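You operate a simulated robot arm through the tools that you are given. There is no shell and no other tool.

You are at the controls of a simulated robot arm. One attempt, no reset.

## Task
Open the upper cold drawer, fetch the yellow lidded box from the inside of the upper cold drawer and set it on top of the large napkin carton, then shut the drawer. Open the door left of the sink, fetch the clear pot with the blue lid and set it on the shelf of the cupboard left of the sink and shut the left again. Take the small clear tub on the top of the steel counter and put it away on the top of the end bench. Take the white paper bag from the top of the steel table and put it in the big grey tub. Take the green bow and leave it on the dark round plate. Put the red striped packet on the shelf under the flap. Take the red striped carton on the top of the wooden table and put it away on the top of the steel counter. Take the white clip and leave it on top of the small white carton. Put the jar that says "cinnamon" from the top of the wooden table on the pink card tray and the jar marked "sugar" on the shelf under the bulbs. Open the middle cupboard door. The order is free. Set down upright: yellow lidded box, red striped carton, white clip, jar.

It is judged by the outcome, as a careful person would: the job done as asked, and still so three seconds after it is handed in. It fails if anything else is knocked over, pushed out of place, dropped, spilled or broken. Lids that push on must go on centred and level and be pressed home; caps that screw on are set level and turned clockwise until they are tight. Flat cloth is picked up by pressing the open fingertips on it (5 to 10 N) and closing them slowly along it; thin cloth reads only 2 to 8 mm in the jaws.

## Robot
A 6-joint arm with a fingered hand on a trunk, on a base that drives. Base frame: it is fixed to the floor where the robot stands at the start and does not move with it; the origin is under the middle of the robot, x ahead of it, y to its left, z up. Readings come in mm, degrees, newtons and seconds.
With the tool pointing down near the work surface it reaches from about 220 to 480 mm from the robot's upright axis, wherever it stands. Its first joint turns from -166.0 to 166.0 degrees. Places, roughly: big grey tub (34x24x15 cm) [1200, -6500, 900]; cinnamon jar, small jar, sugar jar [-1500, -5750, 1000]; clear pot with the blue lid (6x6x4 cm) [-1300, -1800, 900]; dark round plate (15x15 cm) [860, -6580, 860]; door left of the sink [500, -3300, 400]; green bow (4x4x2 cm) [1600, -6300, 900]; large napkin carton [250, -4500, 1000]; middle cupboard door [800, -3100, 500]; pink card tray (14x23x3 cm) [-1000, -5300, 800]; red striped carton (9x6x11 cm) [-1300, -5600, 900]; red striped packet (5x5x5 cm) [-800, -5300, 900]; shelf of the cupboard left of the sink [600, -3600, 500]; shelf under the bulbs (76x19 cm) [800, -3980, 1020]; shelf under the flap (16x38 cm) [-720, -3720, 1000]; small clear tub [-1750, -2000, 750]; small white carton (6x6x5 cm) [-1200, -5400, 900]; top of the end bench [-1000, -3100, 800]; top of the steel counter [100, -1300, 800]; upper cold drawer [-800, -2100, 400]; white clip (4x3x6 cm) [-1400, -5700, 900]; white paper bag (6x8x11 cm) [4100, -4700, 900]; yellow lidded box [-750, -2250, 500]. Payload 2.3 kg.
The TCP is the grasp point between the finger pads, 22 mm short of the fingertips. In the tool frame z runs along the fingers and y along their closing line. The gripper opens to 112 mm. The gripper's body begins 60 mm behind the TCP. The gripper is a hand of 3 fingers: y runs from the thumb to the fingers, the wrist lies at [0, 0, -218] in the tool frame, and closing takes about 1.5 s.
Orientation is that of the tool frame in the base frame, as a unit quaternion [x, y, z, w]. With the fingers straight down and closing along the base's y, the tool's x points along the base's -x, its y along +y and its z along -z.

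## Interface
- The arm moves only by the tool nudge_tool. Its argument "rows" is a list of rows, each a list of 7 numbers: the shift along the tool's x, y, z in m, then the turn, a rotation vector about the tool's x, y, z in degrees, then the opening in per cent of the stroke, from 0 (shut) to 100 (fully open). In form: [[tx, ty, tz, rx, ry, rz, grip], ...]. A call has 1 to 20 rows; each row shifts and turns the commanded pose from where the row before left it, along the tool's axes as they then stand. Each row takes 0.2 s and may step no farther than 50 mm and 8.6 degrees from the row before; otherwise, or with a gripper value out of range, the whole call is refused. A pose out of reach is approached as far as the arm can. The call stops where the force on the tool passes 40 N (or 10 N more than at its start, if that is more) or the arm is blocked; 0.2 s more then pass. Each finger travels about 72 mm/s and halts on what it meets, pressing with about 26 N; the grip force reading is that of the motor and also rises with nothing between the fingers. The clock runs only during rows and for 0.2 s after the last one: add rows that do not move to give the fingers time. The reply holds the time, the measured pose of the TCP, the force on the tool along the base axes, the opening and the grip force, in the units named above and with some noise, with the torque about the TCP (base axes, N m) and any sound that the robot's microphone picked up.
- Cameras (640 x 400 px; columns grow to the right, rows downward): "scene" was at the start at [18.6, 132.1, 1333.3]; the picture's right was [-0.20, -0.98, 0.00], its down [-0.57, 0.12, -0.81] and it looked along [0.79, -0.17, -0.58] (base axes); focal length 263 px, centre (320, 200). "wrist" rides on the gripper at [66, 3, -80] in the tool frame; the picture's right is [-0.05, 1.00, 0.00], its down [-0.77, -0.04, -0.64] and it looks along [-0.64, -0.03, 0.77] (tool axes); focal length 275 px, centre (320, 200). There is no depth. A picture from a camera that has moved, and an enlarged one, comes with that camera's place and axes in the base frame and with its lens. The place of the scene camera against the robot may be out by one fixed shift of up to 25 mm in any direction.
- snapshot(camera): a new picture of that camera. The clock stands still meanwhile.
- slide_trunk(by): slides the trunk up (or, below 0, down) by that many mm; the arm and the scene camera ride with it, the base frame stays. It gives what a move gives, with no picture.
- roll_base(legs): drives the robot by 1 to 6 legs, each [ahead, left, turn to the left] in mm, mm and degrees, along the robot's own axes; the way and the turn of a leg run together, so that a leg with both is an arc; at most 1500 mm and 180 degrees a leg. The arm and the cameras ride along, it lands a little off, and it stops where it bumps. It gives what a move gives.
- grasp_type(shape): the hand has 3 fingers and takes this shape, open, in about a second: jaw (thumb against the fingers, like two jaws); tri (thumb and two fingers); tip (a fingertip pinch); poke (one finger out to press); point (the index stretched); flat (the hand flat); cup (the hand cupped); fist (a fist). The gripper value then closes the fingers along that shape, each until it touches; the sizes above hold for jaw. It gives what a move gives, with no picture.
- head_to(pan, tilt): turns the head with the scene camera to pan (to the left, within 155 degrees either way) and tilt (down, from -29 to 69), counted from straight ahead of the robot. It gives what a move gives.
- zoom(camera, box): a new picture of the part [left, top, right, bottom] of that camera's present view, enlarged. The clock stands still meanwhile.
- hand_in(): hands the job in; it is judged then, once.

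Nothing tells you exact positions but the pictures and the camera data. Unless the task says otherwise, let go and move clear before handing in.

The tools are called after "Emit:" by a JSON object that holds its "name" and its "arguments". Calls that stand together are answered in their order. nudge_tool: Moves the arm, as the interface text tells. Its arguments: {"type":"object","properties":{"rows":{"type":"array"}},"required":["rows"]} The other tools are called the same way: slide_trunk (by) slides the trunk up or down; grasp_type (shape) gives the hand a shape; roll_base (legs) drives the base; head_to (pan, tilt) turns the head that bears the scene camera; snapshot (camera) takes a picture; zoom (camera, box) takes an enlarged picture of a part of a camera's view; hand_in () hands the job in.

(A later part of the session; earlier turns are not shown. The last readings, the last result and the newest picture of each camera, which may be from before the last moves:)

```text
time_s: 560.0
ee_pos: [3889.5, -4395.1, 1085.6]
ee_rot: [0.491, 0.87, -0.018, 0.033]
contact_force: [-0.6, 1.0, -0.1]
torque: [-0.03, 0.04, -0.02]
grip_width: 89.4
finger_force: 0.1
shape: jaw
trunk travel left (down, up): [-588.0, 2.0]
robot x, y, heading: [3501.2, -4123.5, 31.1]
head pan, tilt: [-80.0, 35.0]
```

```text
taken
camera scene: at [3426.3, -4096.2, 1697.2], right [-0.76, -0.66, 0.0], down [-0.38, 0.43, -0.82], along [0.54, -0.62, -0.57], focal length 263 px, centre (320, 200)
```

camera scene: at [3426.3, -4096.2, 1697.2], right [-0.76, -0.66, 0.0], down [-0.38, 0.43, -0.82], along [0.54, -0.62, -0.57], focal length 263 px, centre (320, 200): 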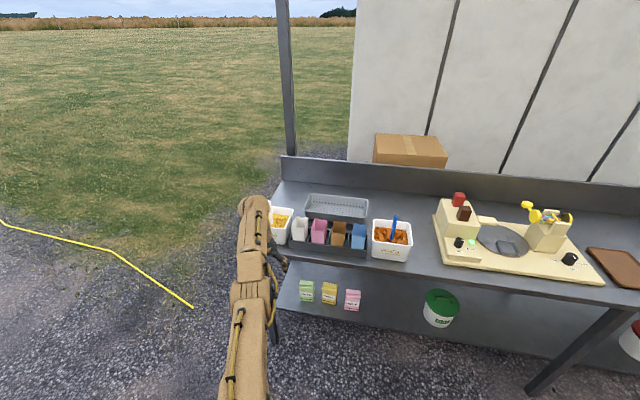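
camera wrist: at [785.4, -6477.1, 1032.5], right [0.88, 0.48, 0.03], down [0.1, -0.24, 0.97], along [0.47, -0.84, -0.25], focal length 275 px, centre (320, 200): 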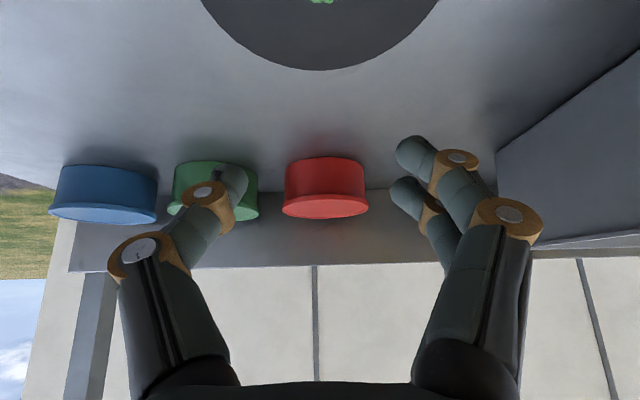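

Emit:
{"name": "zoom", "arguments": {"camera": "scene", "box": [260, 180, 430, 280]}}

```text
3.76 times, centred on (345, 230) of scene
camera zoom: at [3426.3, -4096.2, 1697.2], right [-0.76, -0.66, 0.0], down [-0.38, 0.43, -0.82], along [0.54, -0.62, -0.57], focal length 990 px, centre (226, 87)
```

zoom: 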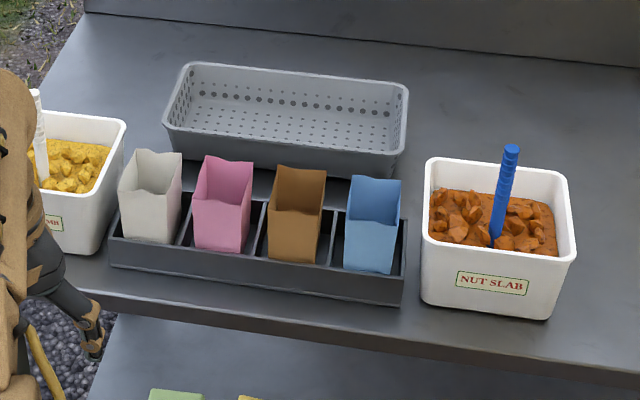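

The white paper bag stands in the leftmost compartment of a dark rack, close to the pink bag, so I'll grip it front-to-back. I'll square up, move in, and turn the hand 90°.

Emit:
{"name": "roll_base", "arguments": {"legs": [[54, -350, -2.1]]}}

Emit:
{"name": "nudge_tool", "arguments": {"rows": [[0, 0, 0, 0, 4.3, 0, 85], [0, 0, 0, 0, 0, 8.2, 85], [0, 0, 0, 0, 0, 8.2, 85], [0, 0, 0, 0, 0, 8.2, 85], [0, 0, 0, 0, 0, 8.2, 85], [0, 0, 0, 0, 0, 8.2, 85], [0, 0, 0, 0, 0, 8.2, 85], [0, 0, 0, 0, 0, 8.2, 85], [0, 0, 0, 0, 0, 8.2, 85], [0, 0, 0, 0, 0, 8.2, 85], [0, 0, 0, 0, 0, 8.2, 85], [0, 0, 0, 0, 0, 8, 85], [0, 0, 0, 0, 0, 0, 85]]}}

Emit:
{"name": "snapshot", "arguments": {"camera": "wrist"}}

```text
time_s: 562.2
ee_pos: [4095.8, -4688.1, 1085.7]
ee_rot: [0.509, 0.86, -0.019, 0.033]
contact_force: [-0.7, 0.1, 0.4]
torque: [0.0, -0.01, -0.01]
grip_width: 89.6
finger_force: 0.1
shape: jaw
trunk travel left (down, up): [-588.0, 2.0]
robot x, y, heading: [3719.1, -4406.4, 28.6]
head pan, tilt: [-80.0, 35.0]
```

```text
time_s: 565.0
ee_pos: [4089.8, -4675.9, 1083.9]
ee_rot: [0.969, 0.247, 0.001, 0.0]
contact_force: [0.6, 0.1, 0.6]
torque: [0.03, 0.03, -0.04]
grip_width: 94.9
finger_force: 0.0
shape: jaw
out of reach, approached as far as the arm can: row 1
trunk travel left (down, up): [-588.0, 2.0]
robot x, y, heading: [3716.0, -4404.7, 28.4]
head pan, tilt: [-80.0, 35.0]
```

```text
taken
camera wrist: at [4148.5, -4647.0, 1163.3], right [0.44, -0.9, 0.0], down [-0.69, -0.34, 0.64], along [-0.57, -0.28, -0.77], focal length 275 px, centre (320, 200)
```

wrist: 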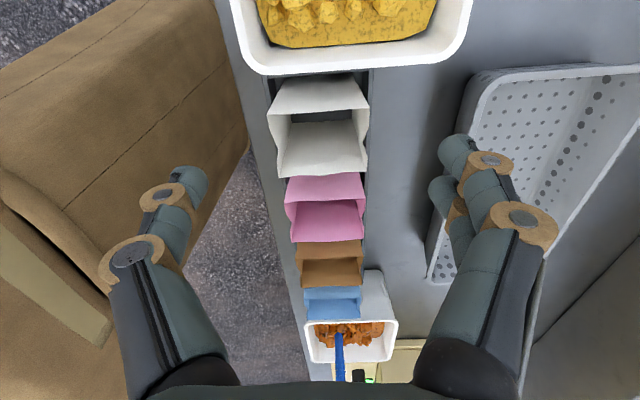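

The bag is about 77 mm along the table and 65 mm deep, centred near (t=3833, n=4926). I'll bring the base a little closer, centre the hand and go down.

Emit:
{"name": "roll_base", "arguments": {"legs": [[0, -45, 0.4]]}}

Emit:
{"name": "snapshot", "arguments": {"camera": "wrist"}}

```text
time_s: 565.9
ee_pos: [4113.8, -4714.4, 1082.6]
ee_rot: [0.968, 0.251, 0.0, 0.0]
contact_force: [-0.3, 0.0, 0.9]
torque: [0.02, 0.02, -0.02]
grip_width: 95.1
finger_force: 0.0
shape: jaw
trunk travel left (down, up): [-588.0, 2.0]
robot x, y, heading: [3736.4, -4444.6, 29.2]
head pan, tilt: [-80.0, 35.0]
```

```text
taken
camera wrist: at [4172.6, -4684.3, 1162.9], right [0.44, -0.9, 0.0], down [-0.69, -0.34, 0.64], along [-0.57, -0.28, -0.77], focal length 275 px, centre (320, 200)
```

wrist: 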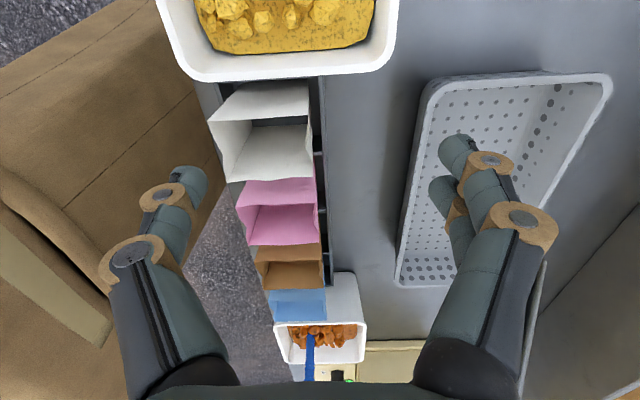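

Emit:
{"name": "nudge_tool", "arguments": {"rows": [[-0.014, -0.022, 0.02, 0, 0, 0, 85], [-0.014, -0.02, 0.03, 0, 0, 0, 85], [0, 0, 0, 0, 0, 0, 85]]}}

Emit:
{"name": "snapshot", "arguments": {"camera": "wrist"}}

```text
time_s: 566.7
ee_pos: [4069.0, -4690.2, 1031.0]
ee_rot: [0.968, 0.25, 0.001, 0.0]
contact_force: [0.0, 0.0, -1.0]
torque: [-0.02, -0.01, -0.05]
grip_width: 95.1
finger_force: 0.0
shape: jaw
trunk travel left (down, up): [-588.0, 2.0]
robot x, y, heading: [3737.5, -4446.9, 29.0]
head pan, tilt: [-80.0, 35.0]
```

```text
taken
camera wrist: at [4127.9, -4660.1, 1110.9], right [0.44, -0.9, 0.0], down [-0.69, -0.34, 0.63], along [-0.57, -0.28, -0.77], focal length 275 px, centre (320, 200)
```

wrist: 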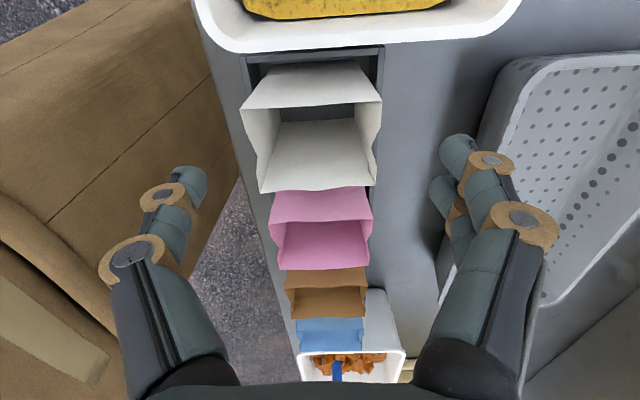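

The bag's top spans t≈3793–3847 and is about 73 mm front to back. I'll open fully, shift 13 mm and go down around it.

Emit:
{"name": "nudge_tool", "arguments": {"rows": [[-0.013, -0.003, 0, 0, 0, 0, 100], [0, 0, 0.025, 0, 0, 0, 100], [0, 0, 0.03, 0, 0, 0, 100], [0, 0, 0.03, 0, 0, 0, 100], [0, 0, 0, 0, 0, 0, 100]]}}

Emit:
{"name": "snapshot", "arguments": {"camera": "wrist"}}

```text
time_s: 567.9
ee_pos: [4055.6, -4693.3, 946.2]
ee_rot: [0.968, 0.251, 0.0, 0.0]
contact_force: [-0.6, 0.2, 0.3]
torque: [0.0, 0.02, -0.04]
grip_width: 111.7
finger_force: 0.1
shape: jaw
trunk travel left (down, up): [-588.0, 2.0]
robot x, y, heading: [3738.8, -4444.8, 29.1]
head pan, tilt: [-80.0, 35.0]
```

```text
taken
camera wrist: at [4113.3, -4663.6, 1027.8], right [0.45, -0.9, 0.0], down [-0.69, -0.34, 0.64], along [-0.57, -0.28, -0.77], focal length 275 px, centre (320, 200)
```

wrist: 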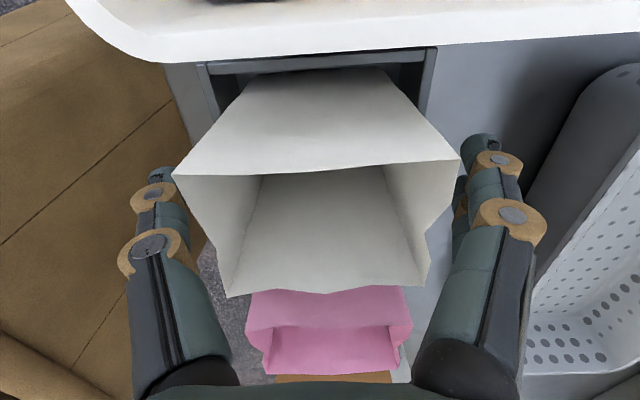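

The fingers flank the bag front and back. Closing gently.

Emit:
{"name": "nudge_tool", "arguments": {"rows": [[0, 0, 0, 0, 0, 0, 85], [0, 0, 0, 0, 0, 0, 75], [0, 0, 0, 0, 0, 0, 65], [0, 0, 0, 0, 0, 0, 55], [0, 0, 0, 0, 0, 0, 50], [0, 0, 0, 0, 0, 0, 50]]}}

Emit:
{"name": "snapshot", "arguments": {"camera": "wrist"}}

```text
time_s: 569.3
ee_pos: [4054.7, -4692.6, 947.8]
ee_rot: [0.968, 0.252, 0.001, 0.0]
contact_force: [-0.6, -0.4, -0.1]
torque: [-0.02, 0.0, 0.01]
grip_width: 69.5
finger_force: 25.9
shape: jaw
trunk travel left (down, up): [-588.0, 2.0]
robot x, y, heading: [3739.9, -4440.8, 29.1]
head pan, tilt: [-80.0, 35.0]
```

```text
taken
camera wrist: at [4113.5, -4663.7, 1028.1], right [0.44, -0.9, 0.0], down [-0.69, -0.34, 0.64], along [-0.57, -0.28, -0.77], focal length 275 px, centre (320, 200)
```

wrist: 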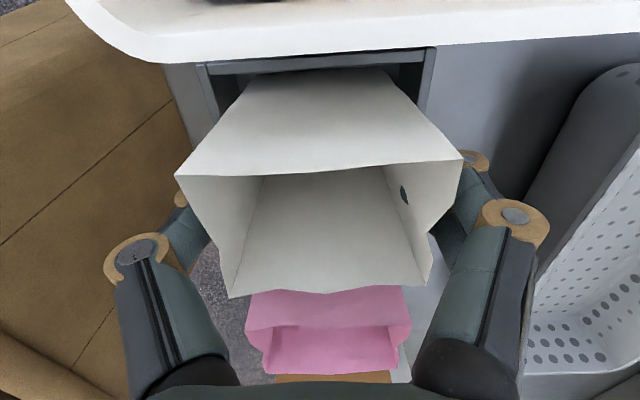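

Gripped at 69.5 mm. I'll lift straight up out of the rack.

Emit:
{"name": "nudge_tool", "arguments": {"rows": [[0, 0, -0.02, 0, 0, 0, 50], [0, 0, -0.03, 0, 0, 0, 50], [0, 0, -0.03, 0, 0, 0, 50], [0, 0, -0.03, 0, 0, 0, 50], [0, 0, -0.03, 0, 0, 0, 50], [0, 0, -0.03, 0, 0, 0, 50], [0, 0, 0, 0, 0, 0, 50]]}}

Emit:
{"name": "snapshot", "arguments": {"camera": "wrist"}}

Emit:
{"name": "snapshot", "arguments": {"camera": "scene"}}

```text
time_s: 570.9
ee_pos: [4054.7, -4693.6, 1116.0]
ee_rot: [0.968, 0.25, 0.0, 0.0]
contact_force: [-0.7, -0.2, 0.4]
torque: [0.01, -0.01, 0.01]
grip_width: 69.5
finger_force: 26.2
shape: jaw
trunk travel left (down, up): [-588.0, 2.0]
robot x, y, heading: [3742.7, -4444.9, 29.0]
head pan, tilt: [-80.0, 35.0]
```

```text
taken
camera wrist: at [4112.8, -4664.2, 1196.0], right [0.44, -0.9, 0.0], down [-0.69, -0.34, 0.64], along [-0.57, -0.28, -0.77], focal length 275 px, centre (320, 200)
```

wrist: 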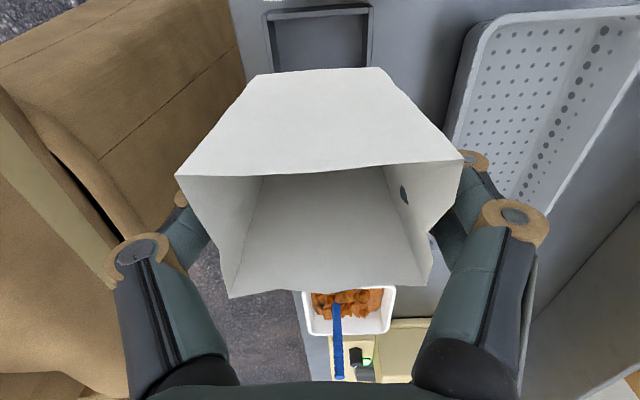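

```text
taken
camera scene: at [3667.2, -4409.4, 1697.3], right [-0.78, -0.63, 0.0], down [-0.36, 0.45, -0.82], along [0.52, -0.64, -0.57], focal length 263 px, centre (320, 200)
```

scene: 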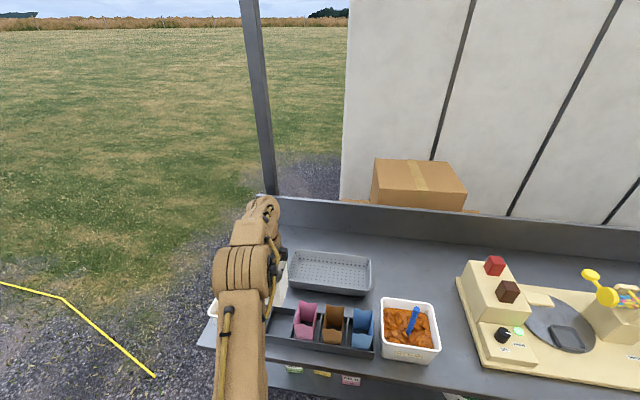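

The bag is free. I'll back away and drive west to the grey tub.

Emit:
{"name": "roll_base", "arguments": {"legs": [[0, 350, 0], [-1110, 0, 0], [-1110, 0, 0], [-1110, 0, 0]]}}

Emit:
{"name": "head_to", "arguments": {"pan": -85, "tilt": 45}}

Emit:
{"name": "snapshot", "arguments": {"camera": "scene"}}

```text
time_s: 589.0
ee_pos: [949.8, -5966.0, 1115.8]
ee_rot: [0.974, 0.228, 0.0, 0.001]
contact_force: [0.4, 0.2, 0.0]
torque: [0.01, 0.01, 0.0]
grip_width: 69.6
finger_force: 26.1
shape: jaw
trunk travel left (down, up): [-588.0, 2.0]
robot x, y, heading: [644.4, -5701.2, 26.2]
head pan, tilt: [-80.0, 35.0]
```

```text
time_s: 589.7
ee_pos: [950.5, -5967.6, 1116.0]
ee_rot: [0.974, 0.228, 0.0, 0.0]
contact_force: [0.1, -0.5, 0.3]
torque: [0.01, 0.02, 0.01]
grip_width: 69.3
finger_force: 26.1
shape: jaw
trunk travel left (down, up): [-588.0, 2.0]
robot x, y, heading: [648.8, -5702.9, 26.2]
head pan, tilt: [-85.0, 45.0]
```

```text
taken
camera scene: at [567.3, -5662.8, 1682.5], right [-0.86, -0.52, 0.0], down [-0.37, 0.6, -0.71], along [0.37, -0.6, -0.71], focal length 263 px, centre (320, 200)
```

scene: 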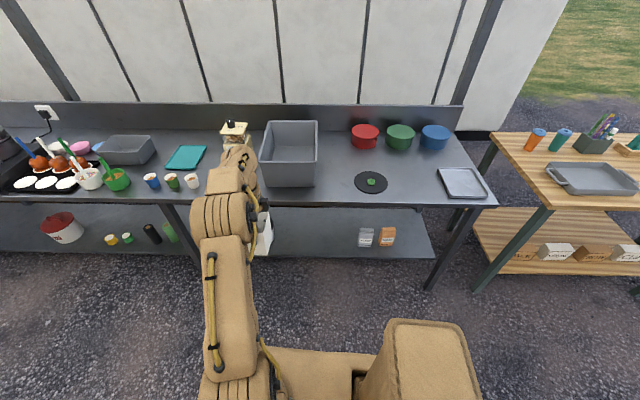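

The tub's opening is centred near (t=484, n=5060). I'll square up and move in so the bag hangs over the tub's near half.

Emit:
{"name": "roll_base", "arguments": {"legs": [[-18, 0, 2.7], [0, -450, 0]]}}

Emit:
{"name": "snapshot", "arguments": {"camera": "wrist"}}

Emit:
{"name": "snapshot", "arguments": {"camera": "scene"}}

```text
time_s: 592.9
ee_pos: [1159.5, -6364.3, 1115.3]
ee_rot: [0.97, 0.244, 0.0, 0.0]
contact_force: [-0.5, 0.0, -1.3]
torque: [0.0, 0.02, -0.02]
grip_width: 69.1
finger_force: 26.2
shape: jaw
trunk travel left (down, up): [-588.0, 2.0]
robot x, y, heading: [850.2, -6108.6, 28.0]
head pan, tilt: [-85.0, 45.0]
```

```text
taken
camera wrist: at [1219.0, -6335.6, 1195.7], right [0.43, -0.9, 0.0], down [-0.7, -0.33, 0.64], along [-0.57, -0.27, -0.77], focal length 275 px, centre (320, 200)
```

wrist: 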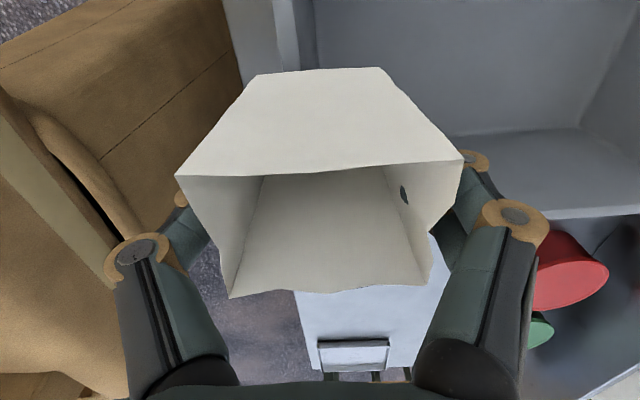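

```text
taken
camera scene: at [767.3, -6072.9, 1682.5], right [-0.84, -0.55, 0.0], down [-0.39, 0.59, -0.71], along [0.39, -0.59, -0.71], focal length 263 px, centre (320, 200)
```

scene: 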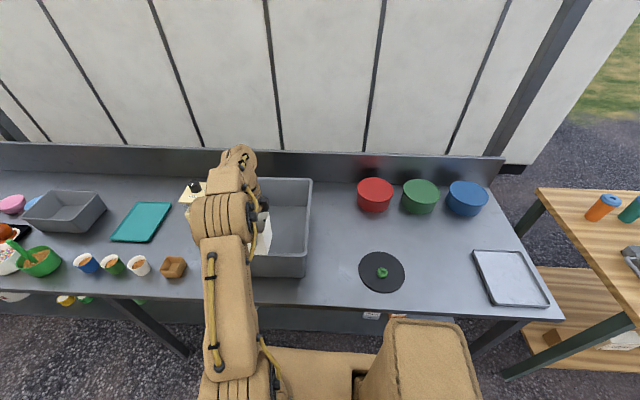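

The tub's near rim is at n≈4970, so I need to go about 70 mm further in before lowering.

Emit:
{"name": "roll_base", "arguments": {"legs": [[0, -75, 0.8]]}}

Emit:
{"name": "snapshot", "arguments": {"camera": "wrist"}}

```text
time_s: 593.9
ee_pos: [1199.4, -6427.0, 1115.9]
ee_rot: [0.968, 0.25, 0.0, -0.001]
contact_force: [-0.7, -0.3, -0.2]
torque: [0.01, 0.0, 0.03]
grip_width: 69.4
finger_force: 25.1
shape: jaw
trunk travel left (down, up): [-588.0, 2.0]
robot x, y, heading: [887.9, -6173.2, 28.9]
head pan, tilt: [-85.0, 45.0]
```

```text
taken
camera wrist: at [1258.2, -6398.3, 1195.5], right [0.44, -0.9, 0.0], down [-0.69, -0.34, 0.64], along [-0.57, -0.28, -0.77], focal length 275 px, centre (320, 200)
```

wrist: 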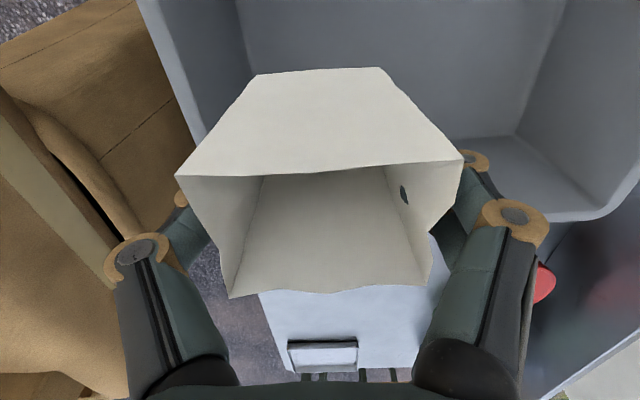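

The bag is fully inside the tub's outline. Lowering it to the tub floor.

Emit:
{"name": "nudge_tool", "arguments": {"rows": [[0, 0.005, 0.03, 0, 0, 0, 50], [0, 0.005, 0.03, 0, 0, 0, 50], [0, 0, 0.03, 0, 0, 0, 50], [0, 0, 0.03, 0, 0, 0, 50], [0, 0, 0.02, 0, 0, 0, 50], [0, 0, 0, 0, 0, 0, 50]]}}

Emit:
{"name": "nudge_tool", "arguments": {"rows": [[0, 0, 0.008, 0, 0, 0, 50], [0, 0, 0.005, 0, 0, 0, 50], [0, 0, 0, 0, 0, 0, 50]]}}

Emit:
{"name": "nudge_tool", "arguments": {"rows": [[0, 0, 0.005, 0, 0, 0, 50], [0, 0, 0.004, 0, 0, 0, 50], [0, 0, 0, 0, 0, 0, 50]]}}

Emit:
{"name": "snapshot", "arguments": {"camera": "wrist"}}

```text
time_s: 595.3
ee_pos: [1203.2, -6436.1, 976.4]
ee_rot: [0.968, 0.25, 0.0, 0.0]
contact_force: [0.9, 0.4, 0.0]
torque: [0.0, 0.0, 0.02]
grip_width: 69.4
finger_force: 25.9
shape: jaw
trunk travel left (down, up): [-588.0, 2.0]
robot x, y, heading: [884.1, -6178.6, 28.7]
head pan, tilt: [-85.0, 45.0]
```

```text
time_s: 596.1
ee_pos: [1205.2, -6437.0, 962.3]
ee_rot: [0.968, 0.25, 0.0, 0.0]
contact_force: [1.2, -0.3, 0.3]
torque: [0.0, 0.0, 0.02]
grip_width: 69.5
finger_force: 26.2
shape: jaw
trunk travel left (down, up): [-588.0, 2.0]
robot x, y, heading: [885.2, -6176.4, 28.9]
head pan, tilt: [-85.0, 45.0]
```

```text
time_s: 596.9
ee_pos: [1205.1, -6435.1, 952.1]
ee_rot: [0.968, 0.25, 0.0, 0.001]
contact_force: [0.3, -0.9, -0.6]
torque: [-0.01, -0.01, -0.03]
grip_width: 69.5
finger_force: 26.1
shape: jaw
trunk travel left (down, up): [-588.0, 2.0]
robot x, y, heading: [886.7, -6174.6, 28.9]
head pan, tilt: [-85.0, 45.0]
```

```text
taken
camera wrist: at [1263.3, -6405.7, 1032.7], right [0.44, -0.9, 0.0], down [-0.69, -0.34, 0.64], along [-0.57, -0.28, -0.77], focal length 275 px, centre (320, 200)
```

wrist: 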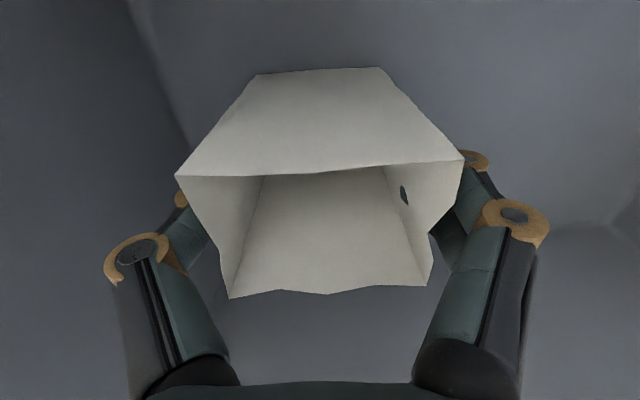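

Emit:
{"name": "nudge_tool", "arguments": {"rows": [[0, 0, 0.004, 0, 0, 0, 50], [0, 0, 0.003, 0, 0, 0, 50], [0, 0, 0, 0, 0, 0, 50]]}}

Emit:
{"name": "nudge_tool", "arguments": {"rows": [[0, 0, 0.004, 0, 0, 0, 50], [0, 0, 0.003, 0, 0, 0, 50], [0, 0, 0, 0, 0, 0, 50]]}}

```text
time_s: 597.7
ee_pos: [1203.6, -6433.6, 947.0]
ee_rot: [0.968, 0.25, 0.001, 0.001]
contact_force: [1.6, -0.4, 18.7]
torque: [-0.11, -0.06, 0.04]
grip_width: 68.8
finger_force: 26.0
shape: jaw
trunk travel left (down, up): [-588.0, 2.0]
robot x, y, heading: [884.9, -6175.8, 28.9]
head pan, tilt: [-85.0, 45.0]
```

```text
time_s: 598.5
ee_pos: [1202.8, -6433.9, 941.2]
ee_rot: [0.968, 0.249, 0.001, 0.002]
contact_force: [4.1, 0.3, 32.0]
torque: [-0.1, -0.08, 0.03]
grip_width: 68.3
finger_force: 25.7
shape: jaw
trunk travel left (down, up): [-588.0, 2.0]
robot x, y, heading: [886.2, -6177.3, 28.6]
head pan, tilt: [-85.0, 45.0]
```

The bag is standing on the tub's floor. I'll ease up, release and withdraw upward.

Emit:
{"name": "nudge_tool", "arguments": {"rows": [[0, 0, -0.005, 0, 0, 0, 50], [0, 0, 0, 0, 0, 0, 65], [0, 0, 0, 0, 0, 0, 80], [0, 0, 0, 0, 0, 0, 95], [0, 0, 0, 0, 0, 0, 100], [0, 0, 0, 0, 0, 0, 100]]}}

Emit:
{"name": "nudge_tool", "arguments": {"rows": [[0, 0, -0.03, 0, 0, 0, 100], [0, 0, -0.03, 0, 0, 0, 100], [0, 0, -0.04, 0, 0, 0, 100], [0, 0, -0.04, 0, 0, 0, 100], [0, 0, -0.03, 0, 0, 0, 100], [0, 0, 0, 0, 0, 0, 100]]}}

Emit:
{"name": "snapshot", "arguments": {"camera": "wrist"}}

```text
time_s: 599.9
ee_pos: [1203.9, -6435.9, 945.1]
ee_rot: [0.968, 0.249, -0.001, 0.0]
contact_force: [0.5, -0.2, 0.6]
torque: [0.01, 0.01, -0.02]
grip_width: 112.0
finger_force: 0.1
shape: jaw
trunk travel left (down, up): [-588.0, 2.0]
robot x, y, heading: [885.4, -6179.2, 28.7]
head pan, tilt: [-85.0, 45.0]
```

```text
time_s: 601.3
ee_pos: [1205.2, -6437.6, 1114.9]
ee_rot: [0.968, 0.249, 0.0, 0.0]
contact_force: [-0.5, 0.0, 0.0]
torque: [0.0, 0.02, 0.01]
grip_width: 112.1
finger_force: 0.0
shape: jaw
trunk travel left (down, up): [-588.0, 2.0]
robot x, y, heading: [884.1, -6179.8, 28.9]
head pan, tilt: [-85.0, 45.0]
```

```text
taken
camera wrist: at [1263.3, -6408.2, 1195.1], right [0.44, -0.9, 0.0], down [-0.69, -0.34, 0.64], along [-0.57, -0.28, -0.77], focal length 275 px, centre (320, 200)
```

wrist: 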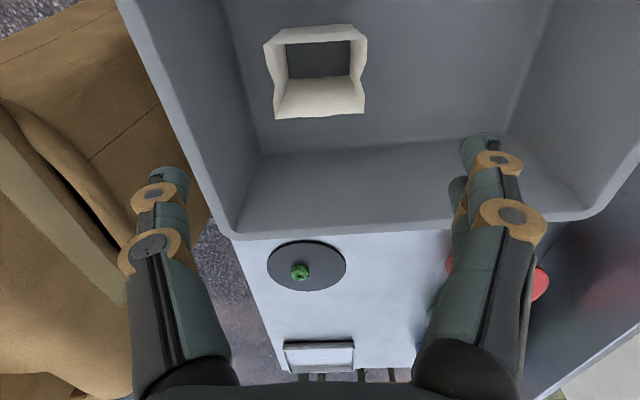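

The bag stands inside the tub. Next is the red striped packet on the wooden table. I'll back away, bring the hand back to its natural turn and swing the arm to the front.

Emit:
{"name": "roll_base", "arguments": {"legs": [[0, 450, 0]]}}

Emit:
{"name": "nudge_tool", "arguments": {"rows": [[0, 0, 0, 0, 0, -8.2, 70], [0, 0, 0, 0, 0, -8.2, 70], [0, 0, 0, 0, 0, -8.2, 70], [0, 0, 0, 0, 0, -8.2, 70], [0, 0, 0, 0, 0, -8.2, 70], [0, 0, 0, 0, 0, -8.2, 70], [0, 0, 0, 0, 0, -8.2, 70], [0, 0, 0, 0, 0, -8.2, 70], [0, 0, 0, 0, 0, -8.2, 70], [0, 0, 0, 0, 0, -8.2, 70], [0, 0, 0, 0, 0, -8, 70], [0.03, 0, 0, 0, 0, 0, 70], [0.03, 0, 0, 0, 0, 0, 70], [0.03, 0, 0, 0, 0, 0, 70], [0, 0, 0, 0, 0, 0, 70]]}}

Emit:
{"name": "nudge_tool", "arguments": {"rows": [[0.0024, 0.031, 0, 0, 0, -8.5, 70], [0.0024, 0.031, 0, 0, 0, -8.5, 70], [0.0024, 0.031, 0, 0, 0, -8.5, 70], [0.0024, 0.031, 0, 0, 0, -8.5, 70], [0.0024, 0.031, 0, 0, 0, -8.5, 70], [0.0024, 0.031, 0, 0, 0, -8.5, 70], [0.0024, 0.031, 0, 0, 0, -8.5, 70], [0.0024, 0.031, 0, 0, 0, -8.5, 70], [0.0024, 0.031, 0, 0, 0, -8.5, 70], [0.0024, 0.031, 0, 0, 0, -8.5, 70], [0, 0, 0, 0, 0, -5, 70], [0, 0, 0, 0, 0, 0, 70]]}}

Emit:
{"name": "roll_base", "arguments": {"legs": [[-1128, 0, 0], [0, 0, 90]]}}

Emit:
{"name": "head_to", "arguments": {"pan": -10, "tilt": 45}}

Emit:
{"name": "snapshot", "arguments": {"camera": "scene"}}

```text
time_s: 604.0
ee_pos: [984.3, -6038.8, 1114.7]
ee_rot: [0.968, 0.249, 0.0, 0.0]
contact_force: [-0.7, 0.6, 0.0]
torque: [-0.01, -0.03, 0.02]
grip_width: 111.8
finger_force: 0.0
shape: jaw
trunk travel left (down, up): [-588.0, 2.0]
robot x, y, heading: [663.6, -5776.9, 29.0]
head pan, tilt: [-85.0, 45.0]
```

```text
time_s: 607.2
ee_pos: [943.1, -5958.8, 1113.3]
ee_rot: [0.508, 0.861, 0.0, 0.0]
contact_force: [-0.8, 0.0, 0.1]
torque: [0.0, 0.02, 0.01]
grip_width: 78.8
finger_force: 0.0
shape: jaw
trunk travel left (down, up): [-588.0, 2.0]
robot x, y, heading: [667.0, -5779.3, 28.8]
head pan, tilt: [-85.0, 45.0]
```

```text
time_s: 609.8
ee_pos: [1031.8, -5689.9, 1115.2]
ee_rot: [-0.25, 0.968, 0.0, 0.0]
contact_force: [0.5, -0.2, -0.3]
torque: [-0.02, 0.05, 0.0]
grip_width: 78.7
finger_force: 0.1
shape: jaw
trunk travel left (down, up): [-588.0, 2.0]
robot x, y, heading: [666.0, -5777.6, 29.1]
head pan, tilt: [-85.0, 45.0]
```

```text
time_s: 619.4
ee_pos: [-407.1, -5936.4, 1115.2]
ee_rot: [0.857, -0.515, 0.0, 0.0]
contact_force: [0.5, -0.1, -0.5]
torque: [0.02, -0.02, -0.03]
grip_width: 78.6
finger_force: 0.0
shape: jaw
trunk travel left (down, up): [-588.0, 2.0]
robot x, y, heading: [-322.6, -6303.9, 117.5]
head pan, tilt: [-85.0, 45.0]
```

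```text
time_s: 620.9
ee_pos: [-407.5, -5936.6, 1114.8]
ee_rot: [0.857, -0.515, 0.0, 0.0]
contact_force: [0.0, -0.5, 0.0]
torque: [0.03, -0.01, 0.0]
grip_width: 78.9
finger_force: 0.0
shape: jaw
trunk travel left (down, up): [-588.0, 2.0]
robot x, y, heading: [-329.1, -6303.6, 117.9]
head pan, tilt: [-10.0, 45.0]
```

```text
taken
camera scene: at [-453.9, -6335.9, 1682.5], right [0.95, 0.31, 0.0], down [0.22, -0.67, -0.71], along [-0.22, 0.67, -0.71], focal length 263 px, centre (320, 200)
```

scene: 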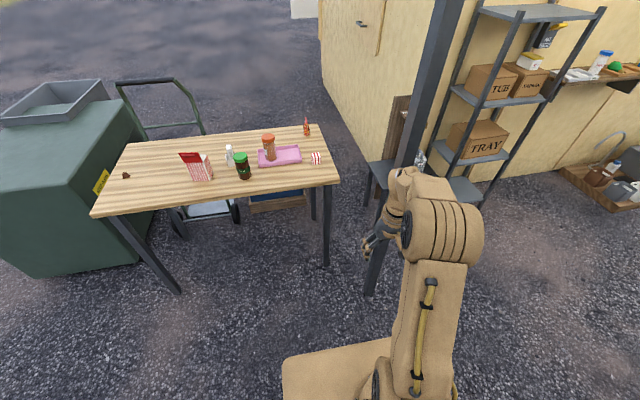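

I'm facing the table's east end with the packet ahead. The pole stands to my right (t≈-460), so I'll keep slightly left and drive in.

Emit:
{"name": "roll_base", "arguments": {"legs": [[300, 19, 1.1], [300, 0, 0]]}}

Emit:
{"name": "snapshot", "arguments": {"camera": "wrist"}}

Emit:
{"name": "head_to", "arguments": {"pan": -15, "tilt": 68}}

Emit:
{"name": "snapshot", "arguments": {"camera": "scene"}}

```text
time_s: 624.6
ee_pos: [-718.8, -5422.9, 1114.9]
ee_rot: [0.862, -0.506, 0.0, -0.001]
contact_force: [-0.1, 1.0, -0.3]
torque: [-0.02, -0.01, -0.01]
grip_width: 79.0
finger_force: 0.1
shape: jaw
trunk travel left (down, up): [-588.0, 2.0]
robot x, y, heading: [-625.6, -5787.7, 119.0]
head pan, tilt: [-10.0, 45.0]
```

```text
taken
camera wrist: at [-689.9, -5482.0, 1194.7], right [-0.9, -0.45, 0.0], down [-0.34, 0.69, 0.64], along [-0.28, 0.57, -0.77], focal length 275 px, centre (320, 200)
```

wrist: 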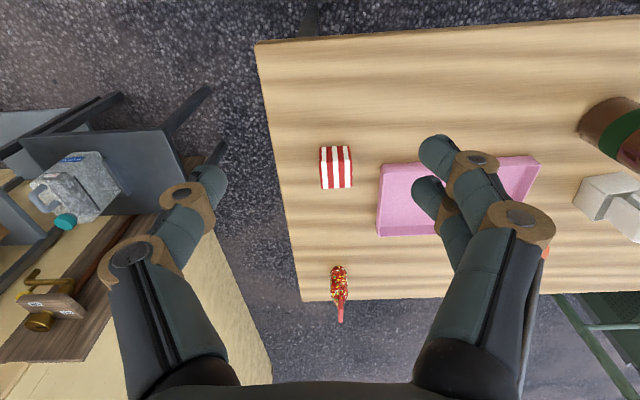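

```text
time_s: 625.5
ee_pos: [-718.7, -5422.5, 1115.1]
ee_rot: [0.862, -0.507, 0.0, 0.001]
contact_force: [0.3, -0.7, 0.6]
torque: [0.03, -0.01, 0.01]
grip_width: 78.7
finger_force: 0.1
shape: jaw
trunk travel left (down, up): [-588.0, 2.0]
robot x, y, heading: [-631.5, -5790.3, 118.9]
head pan, tilt: [-15.0, 68.0]
```

```text
taken
camera scene: at [-744.4, -5845.1, 1654.4], right [0.97, 0.24, 0.0], down [0.22, -0.9, -0.38], along [-0.09, 0.36, -0.93], focal length 263 px, centre (320, 200)
```

scene: 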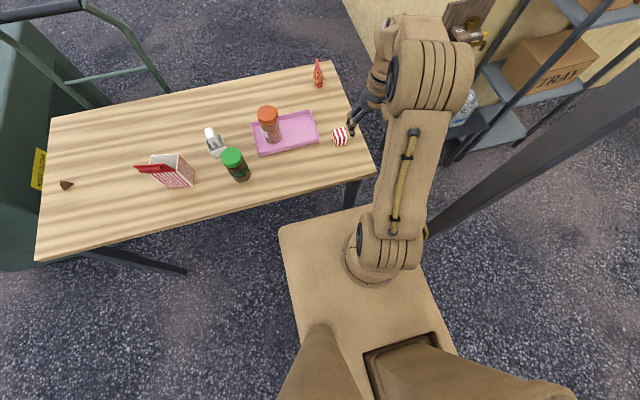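

The packet is at about (t=-725, n=3126). I'll edge the base 25 mm forward, lower the trunk, and bring the hand over it.

Emit:
{"name": "roll_base", "arguments": {"legs": [[25, 0, 0]]}}

Emit:
{"name": "slide_trunk", "arguments": {"by": -120}}

Emit:
{"name": "nudge_tool", "arguments": {"rows": [[-0.035, 0.008, 0, 0, 0, 0, 75], [-0.035, 0.007, 0, 0, 0, 0, 75], [-0.03, 0, 0.01, 0, 0, 0, 75], [0, 0, 0, 0, 0, 0, 75]]}}

Emit:
{"name": "snapshot", "arguments": {"camera": "wrist"}}

```text
time_s: 626.3
ee_pos: [-730.3, -5401.8, 1113.7]
ee_rot: [0.862, -0.508, -0.002, 0.0]
contact_force: [0.5, -0.1, 0.0]
torque: [-0.03, 0.0, 0.01]
grip_width: 78.5
finger_force: 0.1
shape: jaw
trunk travel left (down, up): [-588.0, 2.0]
robot x, y, heading: [-642.9, -5769.0, 119.0]
head pan, tilt: [-15.0, 68.0]
```

```text
time_s: 627.8
ee_pos: [-731.6, -5401.7, 994.6]
ee_rot: [0.862, -0.507, -0.001, 0.0]
contact_force: [-0.5, -0.4, 0.5]
torque: [0.01, -0.02, 0.0]
grip_width: 78.7
finger_force: 0.1
shape: jaw
trunk travel left (down, up): [-468.0, 122.0]
robot x, y, heading: [-647.2, -5763.6, 119.1]
head pan, tilt: [-15.0, 68.0]
```

```text
time_s: 628.8
ee_pos: [-792.6, -5321.8, 985.9]
ee_rot: [0.862, -0.506, 0.0, 0.0]
contact_force: [0.3, 0.4, -0.6]
torque: [-0.03, 0.06, -0.01]
grip_width: 83.6
finger_force: 0.0
shape: jaw
trunk travel left (down, up): [-468.0, 122.0]
robot x, y, heading: [-645.3, -5764.4, 119.3]
head pan, tilt: [-15.0, 68.0]
```

```text
taken
camera wrist: at [-763.5, -5380.3, 1065.1], right [-0.9, -0.45, 0.0], down [-0.34, 0.69, 0.64], along [-0.28, 0.57, -0.77], focal length 275 px, centre (320, 200)
```

wrist: 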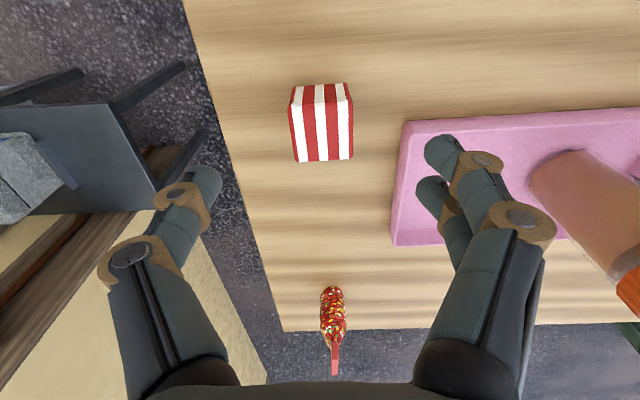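

The packet is 20 mm further in than the hand and the pink tray is close on its right, so I'll narrow the opening, shift and go down.

Emit:
{"name": "nudge_tool", "arguments": {"rows": [[-0.02, 0.002, 0, 0, 0, 0, 58], [0, 0, 0.035, 0, 0, 0, 58], [0, 0, 0.02, 0, 0, 0, 58], [0, 0, 0, 0, 0, 0, 58]]}}

Emit:
{"name": "snapshot", "arguments": {"camera": "wrist"}}

```text
time_s: 629.8
ee_pos: [-803.9, -5306.6, 930.0]
ee_rot: [0.862, -0.507, 0.001, 0.0]
contact_force: [-0.6, 0.2, -0.5]
torque: [-0.02, 0.01, 0.01]
grip_width: 65.3
finger_force: 0.1
shape: jaw
trunk travel left (down, up): [-468.0, 122.0]
robot x, y, heading: [-644.0, -5767.3, 118.9]
head pan, tilt: [-15.0, 68.0]
```

```text
taken
camera wrist: at [-775.5, -5364.7, 1009.8], right [-0.9, -0.45, 0.0], down [-0.34, 0.69, 0.64], along [-0.28, 0.57, -0.77], focal length 275 px, centre (320, 200)
```

wrist: 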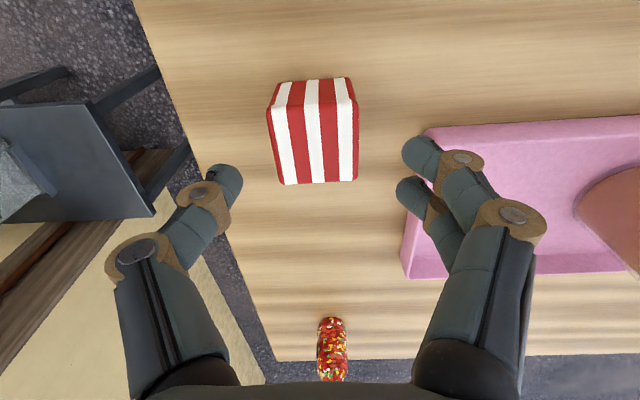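

Emit:
{"name": "nudge_tool", "arguments": {"rows": [[0, -0.003, 0.03, 0, 0, 0, 58], [0, 0, 0.032, 0, 0, 0, 58], [0, 0, 0, 0, 0, 0, 48], [0, 0, 0, 0, 0, 0, 38], [0, 0, 0, 0, 0, 0, 28], [0, 0, 0, 0, 0, 0, 28], [0, 0, 0, 0, 0, 0, 28]]}}

Emit:
{"name": "snapshot", "arguments": {"camera": "wrist"}}

```text
time_s: 631.4
ee_pos: [-801.1, -5302.7, 868.3]
ee_rot: [0.862, -0.507, 0.0, 0.0]
contact_force: [-0.1, 0.2, -0.3]
torque: [0.01, -0.01, -0.05]
grip_width: 39.7
finger_force: 26.2
shape: jaw
trunk travel left (down, up): [-468.0, 122.0]
robot x, y, heading: [-644.6, -5766.4, 119.1]
head pan, tilt: [-15.0, 68.0]
```

```text
taken
camera wrist: at [-771.3, -5363.0, 947.9], right [-0.9, -0.45, 0.0], down [-0.34, 0.69, 0.64], along [-0.28, 0.57, -0.77], focal length 275 px, centre (320, 200)
```

wrist: 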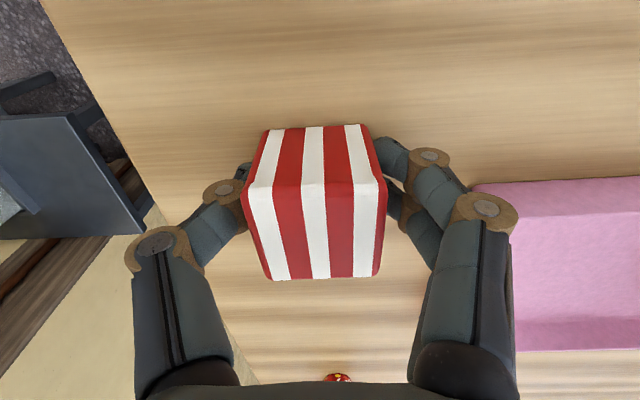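

The packet is gripped. I'll lift it, back into the corridor, turn, and take it round the east end into the stall for the shelf under the flap.

Emit:
{"name": "slide_trunk", "arguments": {"by": 115}}

Emit:
{"name": "roll_base", "arguments": {"legs": [[-540, 0, 0]]}}

Emit:
{"name": "nudge_tool", "arguments": {"rows": [[0.03, 0, 0, 0, 0, 0, 28], [0.03, 0, 0, 0, 0, 0, 28], [0.03, 0, 0, 0, 0, 0, 28], [0.03, 0, 0, 0, 0, 0, 28], [0, 0, 0, 0, 0, 0, 28]]}}

Emit:
{"name": "snapshot", "arguments": {"camera": "wrist"}}

Emit:
{"name": "roll_base", "arguments": {"legs": [[0, 0, 90]]}}

```text
time_s: 632.8
ee_pos: [-800.3, -5303.7, 982.4]
ee_rot: [0.862, -0.506, -0.001, 0.001]
contact_force: [-0.2, 0.6, -1.5]
torque: [0.0, 0.0, 0.0]
grip_width: 40.0
finger_force: 26.0
shape: jaw
trunk travel left (down, up): [-583.0, 7.0]
robot x, y, heading: [-642.4, -5770.0, 119.0]
head pan, tilt: [-15.0, 68.0]
```

```text
time_s: 635.9
ee_pos: [-542.4, -5771.4, 982.2]
ee_rot: [0.865, -0.501, 0.0, 0.0]
contact_force: [-0.2, -0.2, -0.3]
torque: [-0.03, -0.01, 0.04]
grip_width: 39.7
finger_force: 27.1
shape: jaw
trunk travel left (down, up): [-583.0, 7.0]
robot x, y, heading: [-379.7, -6233.8, 119.8]
head pan, tilt: [-15.0, 68.0]
```

```text
time_s: 637.1
ee_pos: [-486.6, -5873.7, 984.6]
ee_rot: [0.865, -0.502, 0.0, 0.0]
contact_force: [-0.5, 0.3, -0.8]
torque: [0.02, 0.02, 0.05]
grip_width: 39.6
finger_force: 26.4
shape: jaw
trunk travel left (down, up): [-583.0, 7.0]
robot x, y, heading: [-380.1, -6233.0, 120.0]
head pan, tilt: [-15.0, 68.0]
```

```text
taken
camera wrist: at [-457.2, -5931.9, 1064.5], right [-0.89, -0.45, 0.0], down [-0.35, 0.69, 0.64], along [-0.29, 0.57, -0.77], focal length 275 px, centre (320, 200)
```

wrist: 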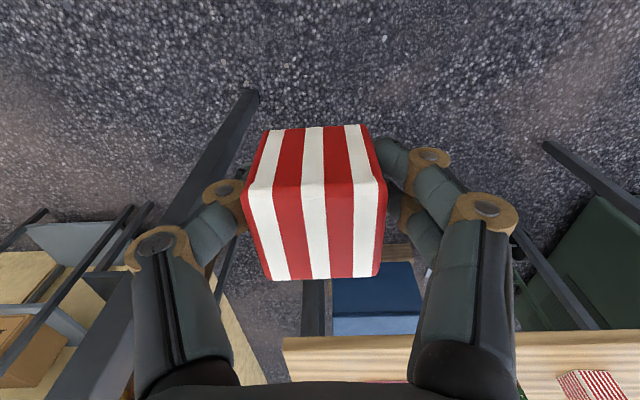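

```text
time_s: 641.3
ee_pos: [-740.4, -6335.3, 985.3]
ee_rot: [0.968, 0.251, 0.0, 0.0]
contact_force: [0.0, 0.6, 0.3]
torque: [0.03, -0.02, 0.02]
grip_width: 39.5
finger_force: 26.4
shape: jaw
trunk travel left (down, up): [-583.0, 7.0]
robot x, y, heading: [-378.8, -6230.4, -150.8]
head pan, tilt: [-15.0, 68.0]
```

Emit:
{"name": "roll_base", "arguments": {"legs": [[-1450, -180, 0], [-1450, 0, 0]]}}

```text
time_s: 655.4
ee_pos: [1721.8, -4800.3, 985.0]
ee_rot: [0.971, 0.237, 0.0, 0.0]
contact_force: [0.5, 0.1, -0.3]
torque: [-0.05, 0.0, -0.01]
grip_width: 39.6
finger_force: 25.9
shape: jaw
trunk travel left (down, up): [-583.0, 7.0]
robot x, y, heading: [2086.7, -4708.3, -152.5]
head pan, tilt: [-15.0, 68.0]
```

Emit:
{"name": "roll_base", "arguments": {"legs": [[0, 0, 1.5], [-1450, 0, 0], [-1450, 0, 0], [-300, 0, 0]]}}

```text
time_s: 671.2
ee_pos: [4485.4, -3254.4, 985.0]
ee_rot: [0.969, 0.247, 0.0, 0.0]
contact_force: [-0.1, 0.2, -0.5]
torque: [0.0, 0.0, -0.02]
grip_width: 39.7
finger_force: 26.2
shape: jaw
trunk travel left (down, up): [-583.0, 7.0]
robot x, y, heading: [4847.8, -3157.5, -151.4]
head pan, tilt: [-15.0, 68.0]
```

Emit:
{"name": "roll_base", "arguments": {"legs": [[0, -1490, 0.3], [0, -1490, 0]]}}

Emit:
{"name": "head_to", "arguments": {"pan": 0, "tilt": 25}}

Emit:
{"name": "snapshot", "arguments": {"camera": "scene"}}

```text
time_s: 685.4
ee_pos: [3168.7, -615.1, 986.0]
ee_rot: [0.974, 0.228, 0.0, 0.0]
contact_force: [0.0, 0.0, 0.3]
torque: [-0.01, 0.06, 0.0]
grip_width: 39.6
finger_force: 25.4
shape: jaw
trunk travel left (down, up): [-583.0, 7.0]
robot x, y, heading: [3538.7, -529.4, -153.5]
head pan, tilt: [-15.0, 68.0]
```

```text
time_s: 686.5
ee_pos: [3169.8, -616.1, 984.5]
ee_rot: [0.974, 0.228, -0.001, 0.0]
contact_force: [0.2, -0.4, -0.1]
torque: [-0.02, -0.01, 0.02]
grip_width: 39.7
finger_force: 26.2
shape: jaw
trunk travel left (down, up): [-583.0, 7.0]
robot x, y, heading: [3532.6, -530.7, -153.9]
head pan, tilt: [0.0, 25.0]
```

```text
taken
camera scene: at [3561.1, -661.5, 1708.0], right [-0.44, 0.9, 0.0], down [0.38, 0.19, -0.91], along [-0.81, -0.4, -0.42], focal length 263 px, centre (320, 200)
```

scene: 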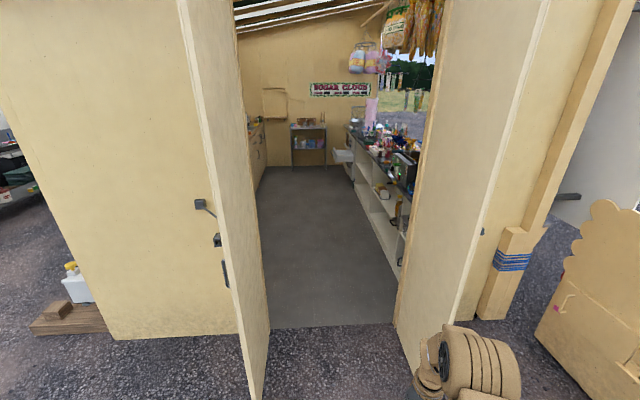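

I'll straighten, lower the trunk for passing under the roof and hanging goods, and drive in.

Emit:
{"name": "slide_trunk", "arguments": {"by": -330}}

Emit:
{"name": "roll_base", "arguments": {"legs": [[0, -45, 2.5], [1100, 0, 0], [1000, 0, 0]]}}

```text
time_s: 689.8
ee_pos: [3170.7, -615.3, 655.2]
ee_rot: [0.974, 0.228, 0.0, 0.0]
contact_force: [0.0, 0.5, -0.9]
torque: [-0.01, 0.04, 0.02]
grip_width: 39.6
finger_force: 25.9
shape: jaw
trunk travel left (down, up): [-253.0, 337.0]
robot x, y, heading: [3530.4, -533.6, -153.8]
head pan, tilt: [0.0, 25.0]
```

```text
time_s: 700.7
ee_pos: [1271.0, -1540.4, 654.3]
ee_rot: [0.973, 0.232, 0.0, 0.0]
contact_force: [-0.4, 1.0, -1.2]
torque: [0.0, -0.03, -0.02]
grip_width: 39.5
finger_force: 26.4
shape: jaw
trunk travel left (down, up): [-253.0, 337.0]
robot x, y, heading: [1637.4, -1456.4, -153.5]
head pan, tilt: [0.0, 25.0]
```

Emit:
{"name": "roll_base", "arguments": {"legs": [[0, 0, 2.4], [900, 200, 0], [868, 180, 0]]}}

Emit:
{"name": "snapshot", "arguments": {"camera": "scene"}}

```text
time_s: 710.3
ee_pos: [-92.2, -2757.2, 653.8]
ee_rot: [0.967, 0.253, 0.0, 0.0]
contact_force: [1.3, 0.6, -0.6]
torque: [0.01, 0.02, -0.03]
grip_width: 39.6
finger_force: 26.1
shape: jaw
trunk travel left (down, up): [-253.0, 337.0]
robot x, y, heading: [268.9, -2656.7, -151.0]
head pan, tilt: [0.0, 25.0]
```

```text
taken
camera scene: at [301.2, -2783.4, 1378.1], right [-0.49, 0.87, 0.0], down [0.37, 0.21, -0.91], along [-0.79, -0.44, -0.42], focal length 263 px, centre (320, 200)
```

scene: 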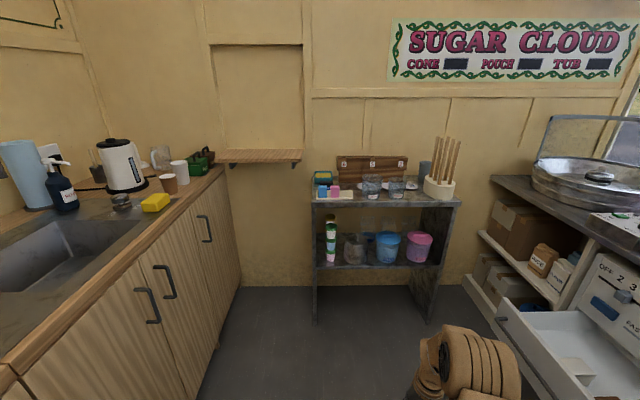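

The shelf under the flap is clear: n≈1542–1908, about z≈990, at the far left corner. I'll raise the trunk a bit and bring the packet round to a level, forward-pointing hand here in the open aisle.

Emit:
{"name": "slide_trunk", "arguments": {"by": 115}}

Emit:
{"name": "nudge_tool", "arguments": {"rows": [[-0.024, 0, -0.022, 0, -8.2, 0, 28], [-0.0269, 0, -0.0184, 0, -8.2, 0, 28], [-0.0292, 0, -0.0143, 0, -8.2, 0, 28], [-0.031, 0, -0.01, 0, -8.2, 0, 28], [-0.0321, 0, -0.0055, 0, -8.2, 0, 28], [-0.0325, 0, -0.0009, 0, -8.2, 0, 28], [-0.0324, 0, 0.0038, 0, -8.2, 0, 28], [-0.0314, 0, 0.0083, 0, -8.2, 0, 28], [-0.0299, 0, 0.0128, 0, -8.2, 0, 28], [-0.0278, 0, 0.0169, 0, -8.2, 0, 28], [-0.0251, 0, 0.0207, 0, -8.0, 0, 28], [0, 0, 0, 0, 0, 0, 28]]}}

Emit:
{"name": "snapshot", "arguments": {"camera": "wrist"}}

Emit:
{"name": "snapshot", "arguments": {"camera": "scene"}}

```text
time_s: 711.7
ee_pos: [-93.3, -2758.5, 769.3]
ee_rot: [0.967, 0.253, 0.001, 0.0]
contact_force: [0.6, -0.6, -0.5]
torque: [0.01, -0.04, 0.02]
grip_width: 39.5
finger_force: 25.7
shape: jaw
trunk travel left (down, up): [-368.0, 222.0]
robot x, y, heading: [265.0, -2655.0, -150.9]
head pan, tilt: [0.0, 25.0]
```

```text
time_s: 714.3
ee_pos: [-390.4, -2923.4, 1095.1]
ee_rot: [-0.684, -0.177, 0.685, -0.178]
contact_force: [0.3, 0.7, -1.1]
torque: [0.04, 0.01, 0.04]
grip_width: 39.1
finger_force: 26.0
shape: jaw
out of reach, approached as far as the arm can: row 5, 6, 7, 8, 9, 11
trunk travel left (down, up): [-368.0, 222.0]
robot x, y, heading: [266.4, -2650.8, -150.7]
head pan, tilt: [0.0, 25.0]
```

```text
taken
camera wrist: at [-319.6, -2886.3, 1027.6], right [0.49, -0.87, 0.05], down [0.54, 0.34, 0.77], along [-0.69, -0.35, 0.64], focal length 275 px, centre (320, 200)
```

wrist: 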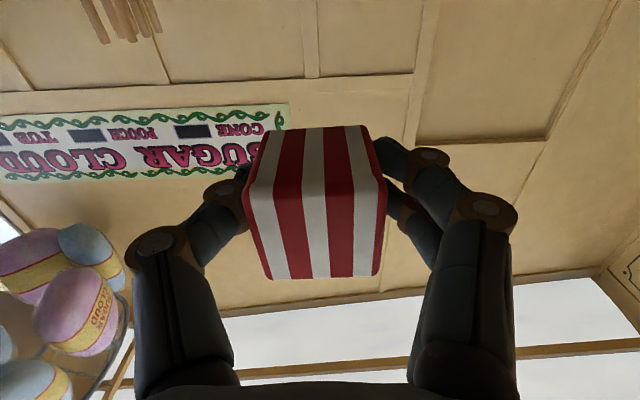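

```text
taken
camera scene: at [301.3, -2783.5, 1493.1], right [-0.49, 0.87, 0.0], down [0.37, 0.21, -0.91], along [-0.79, -0.44, -0.42], focal length 263 px, centre (320, 200)
```

scene: 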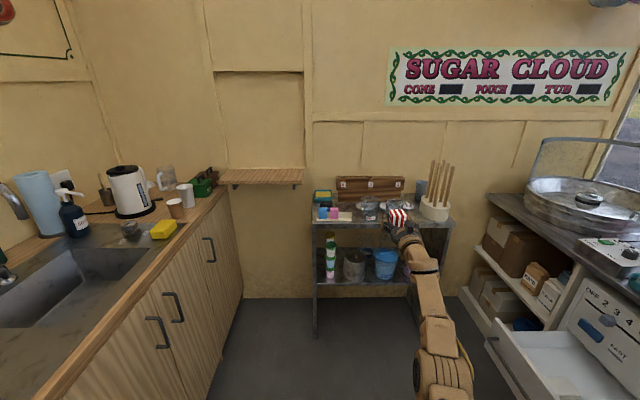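

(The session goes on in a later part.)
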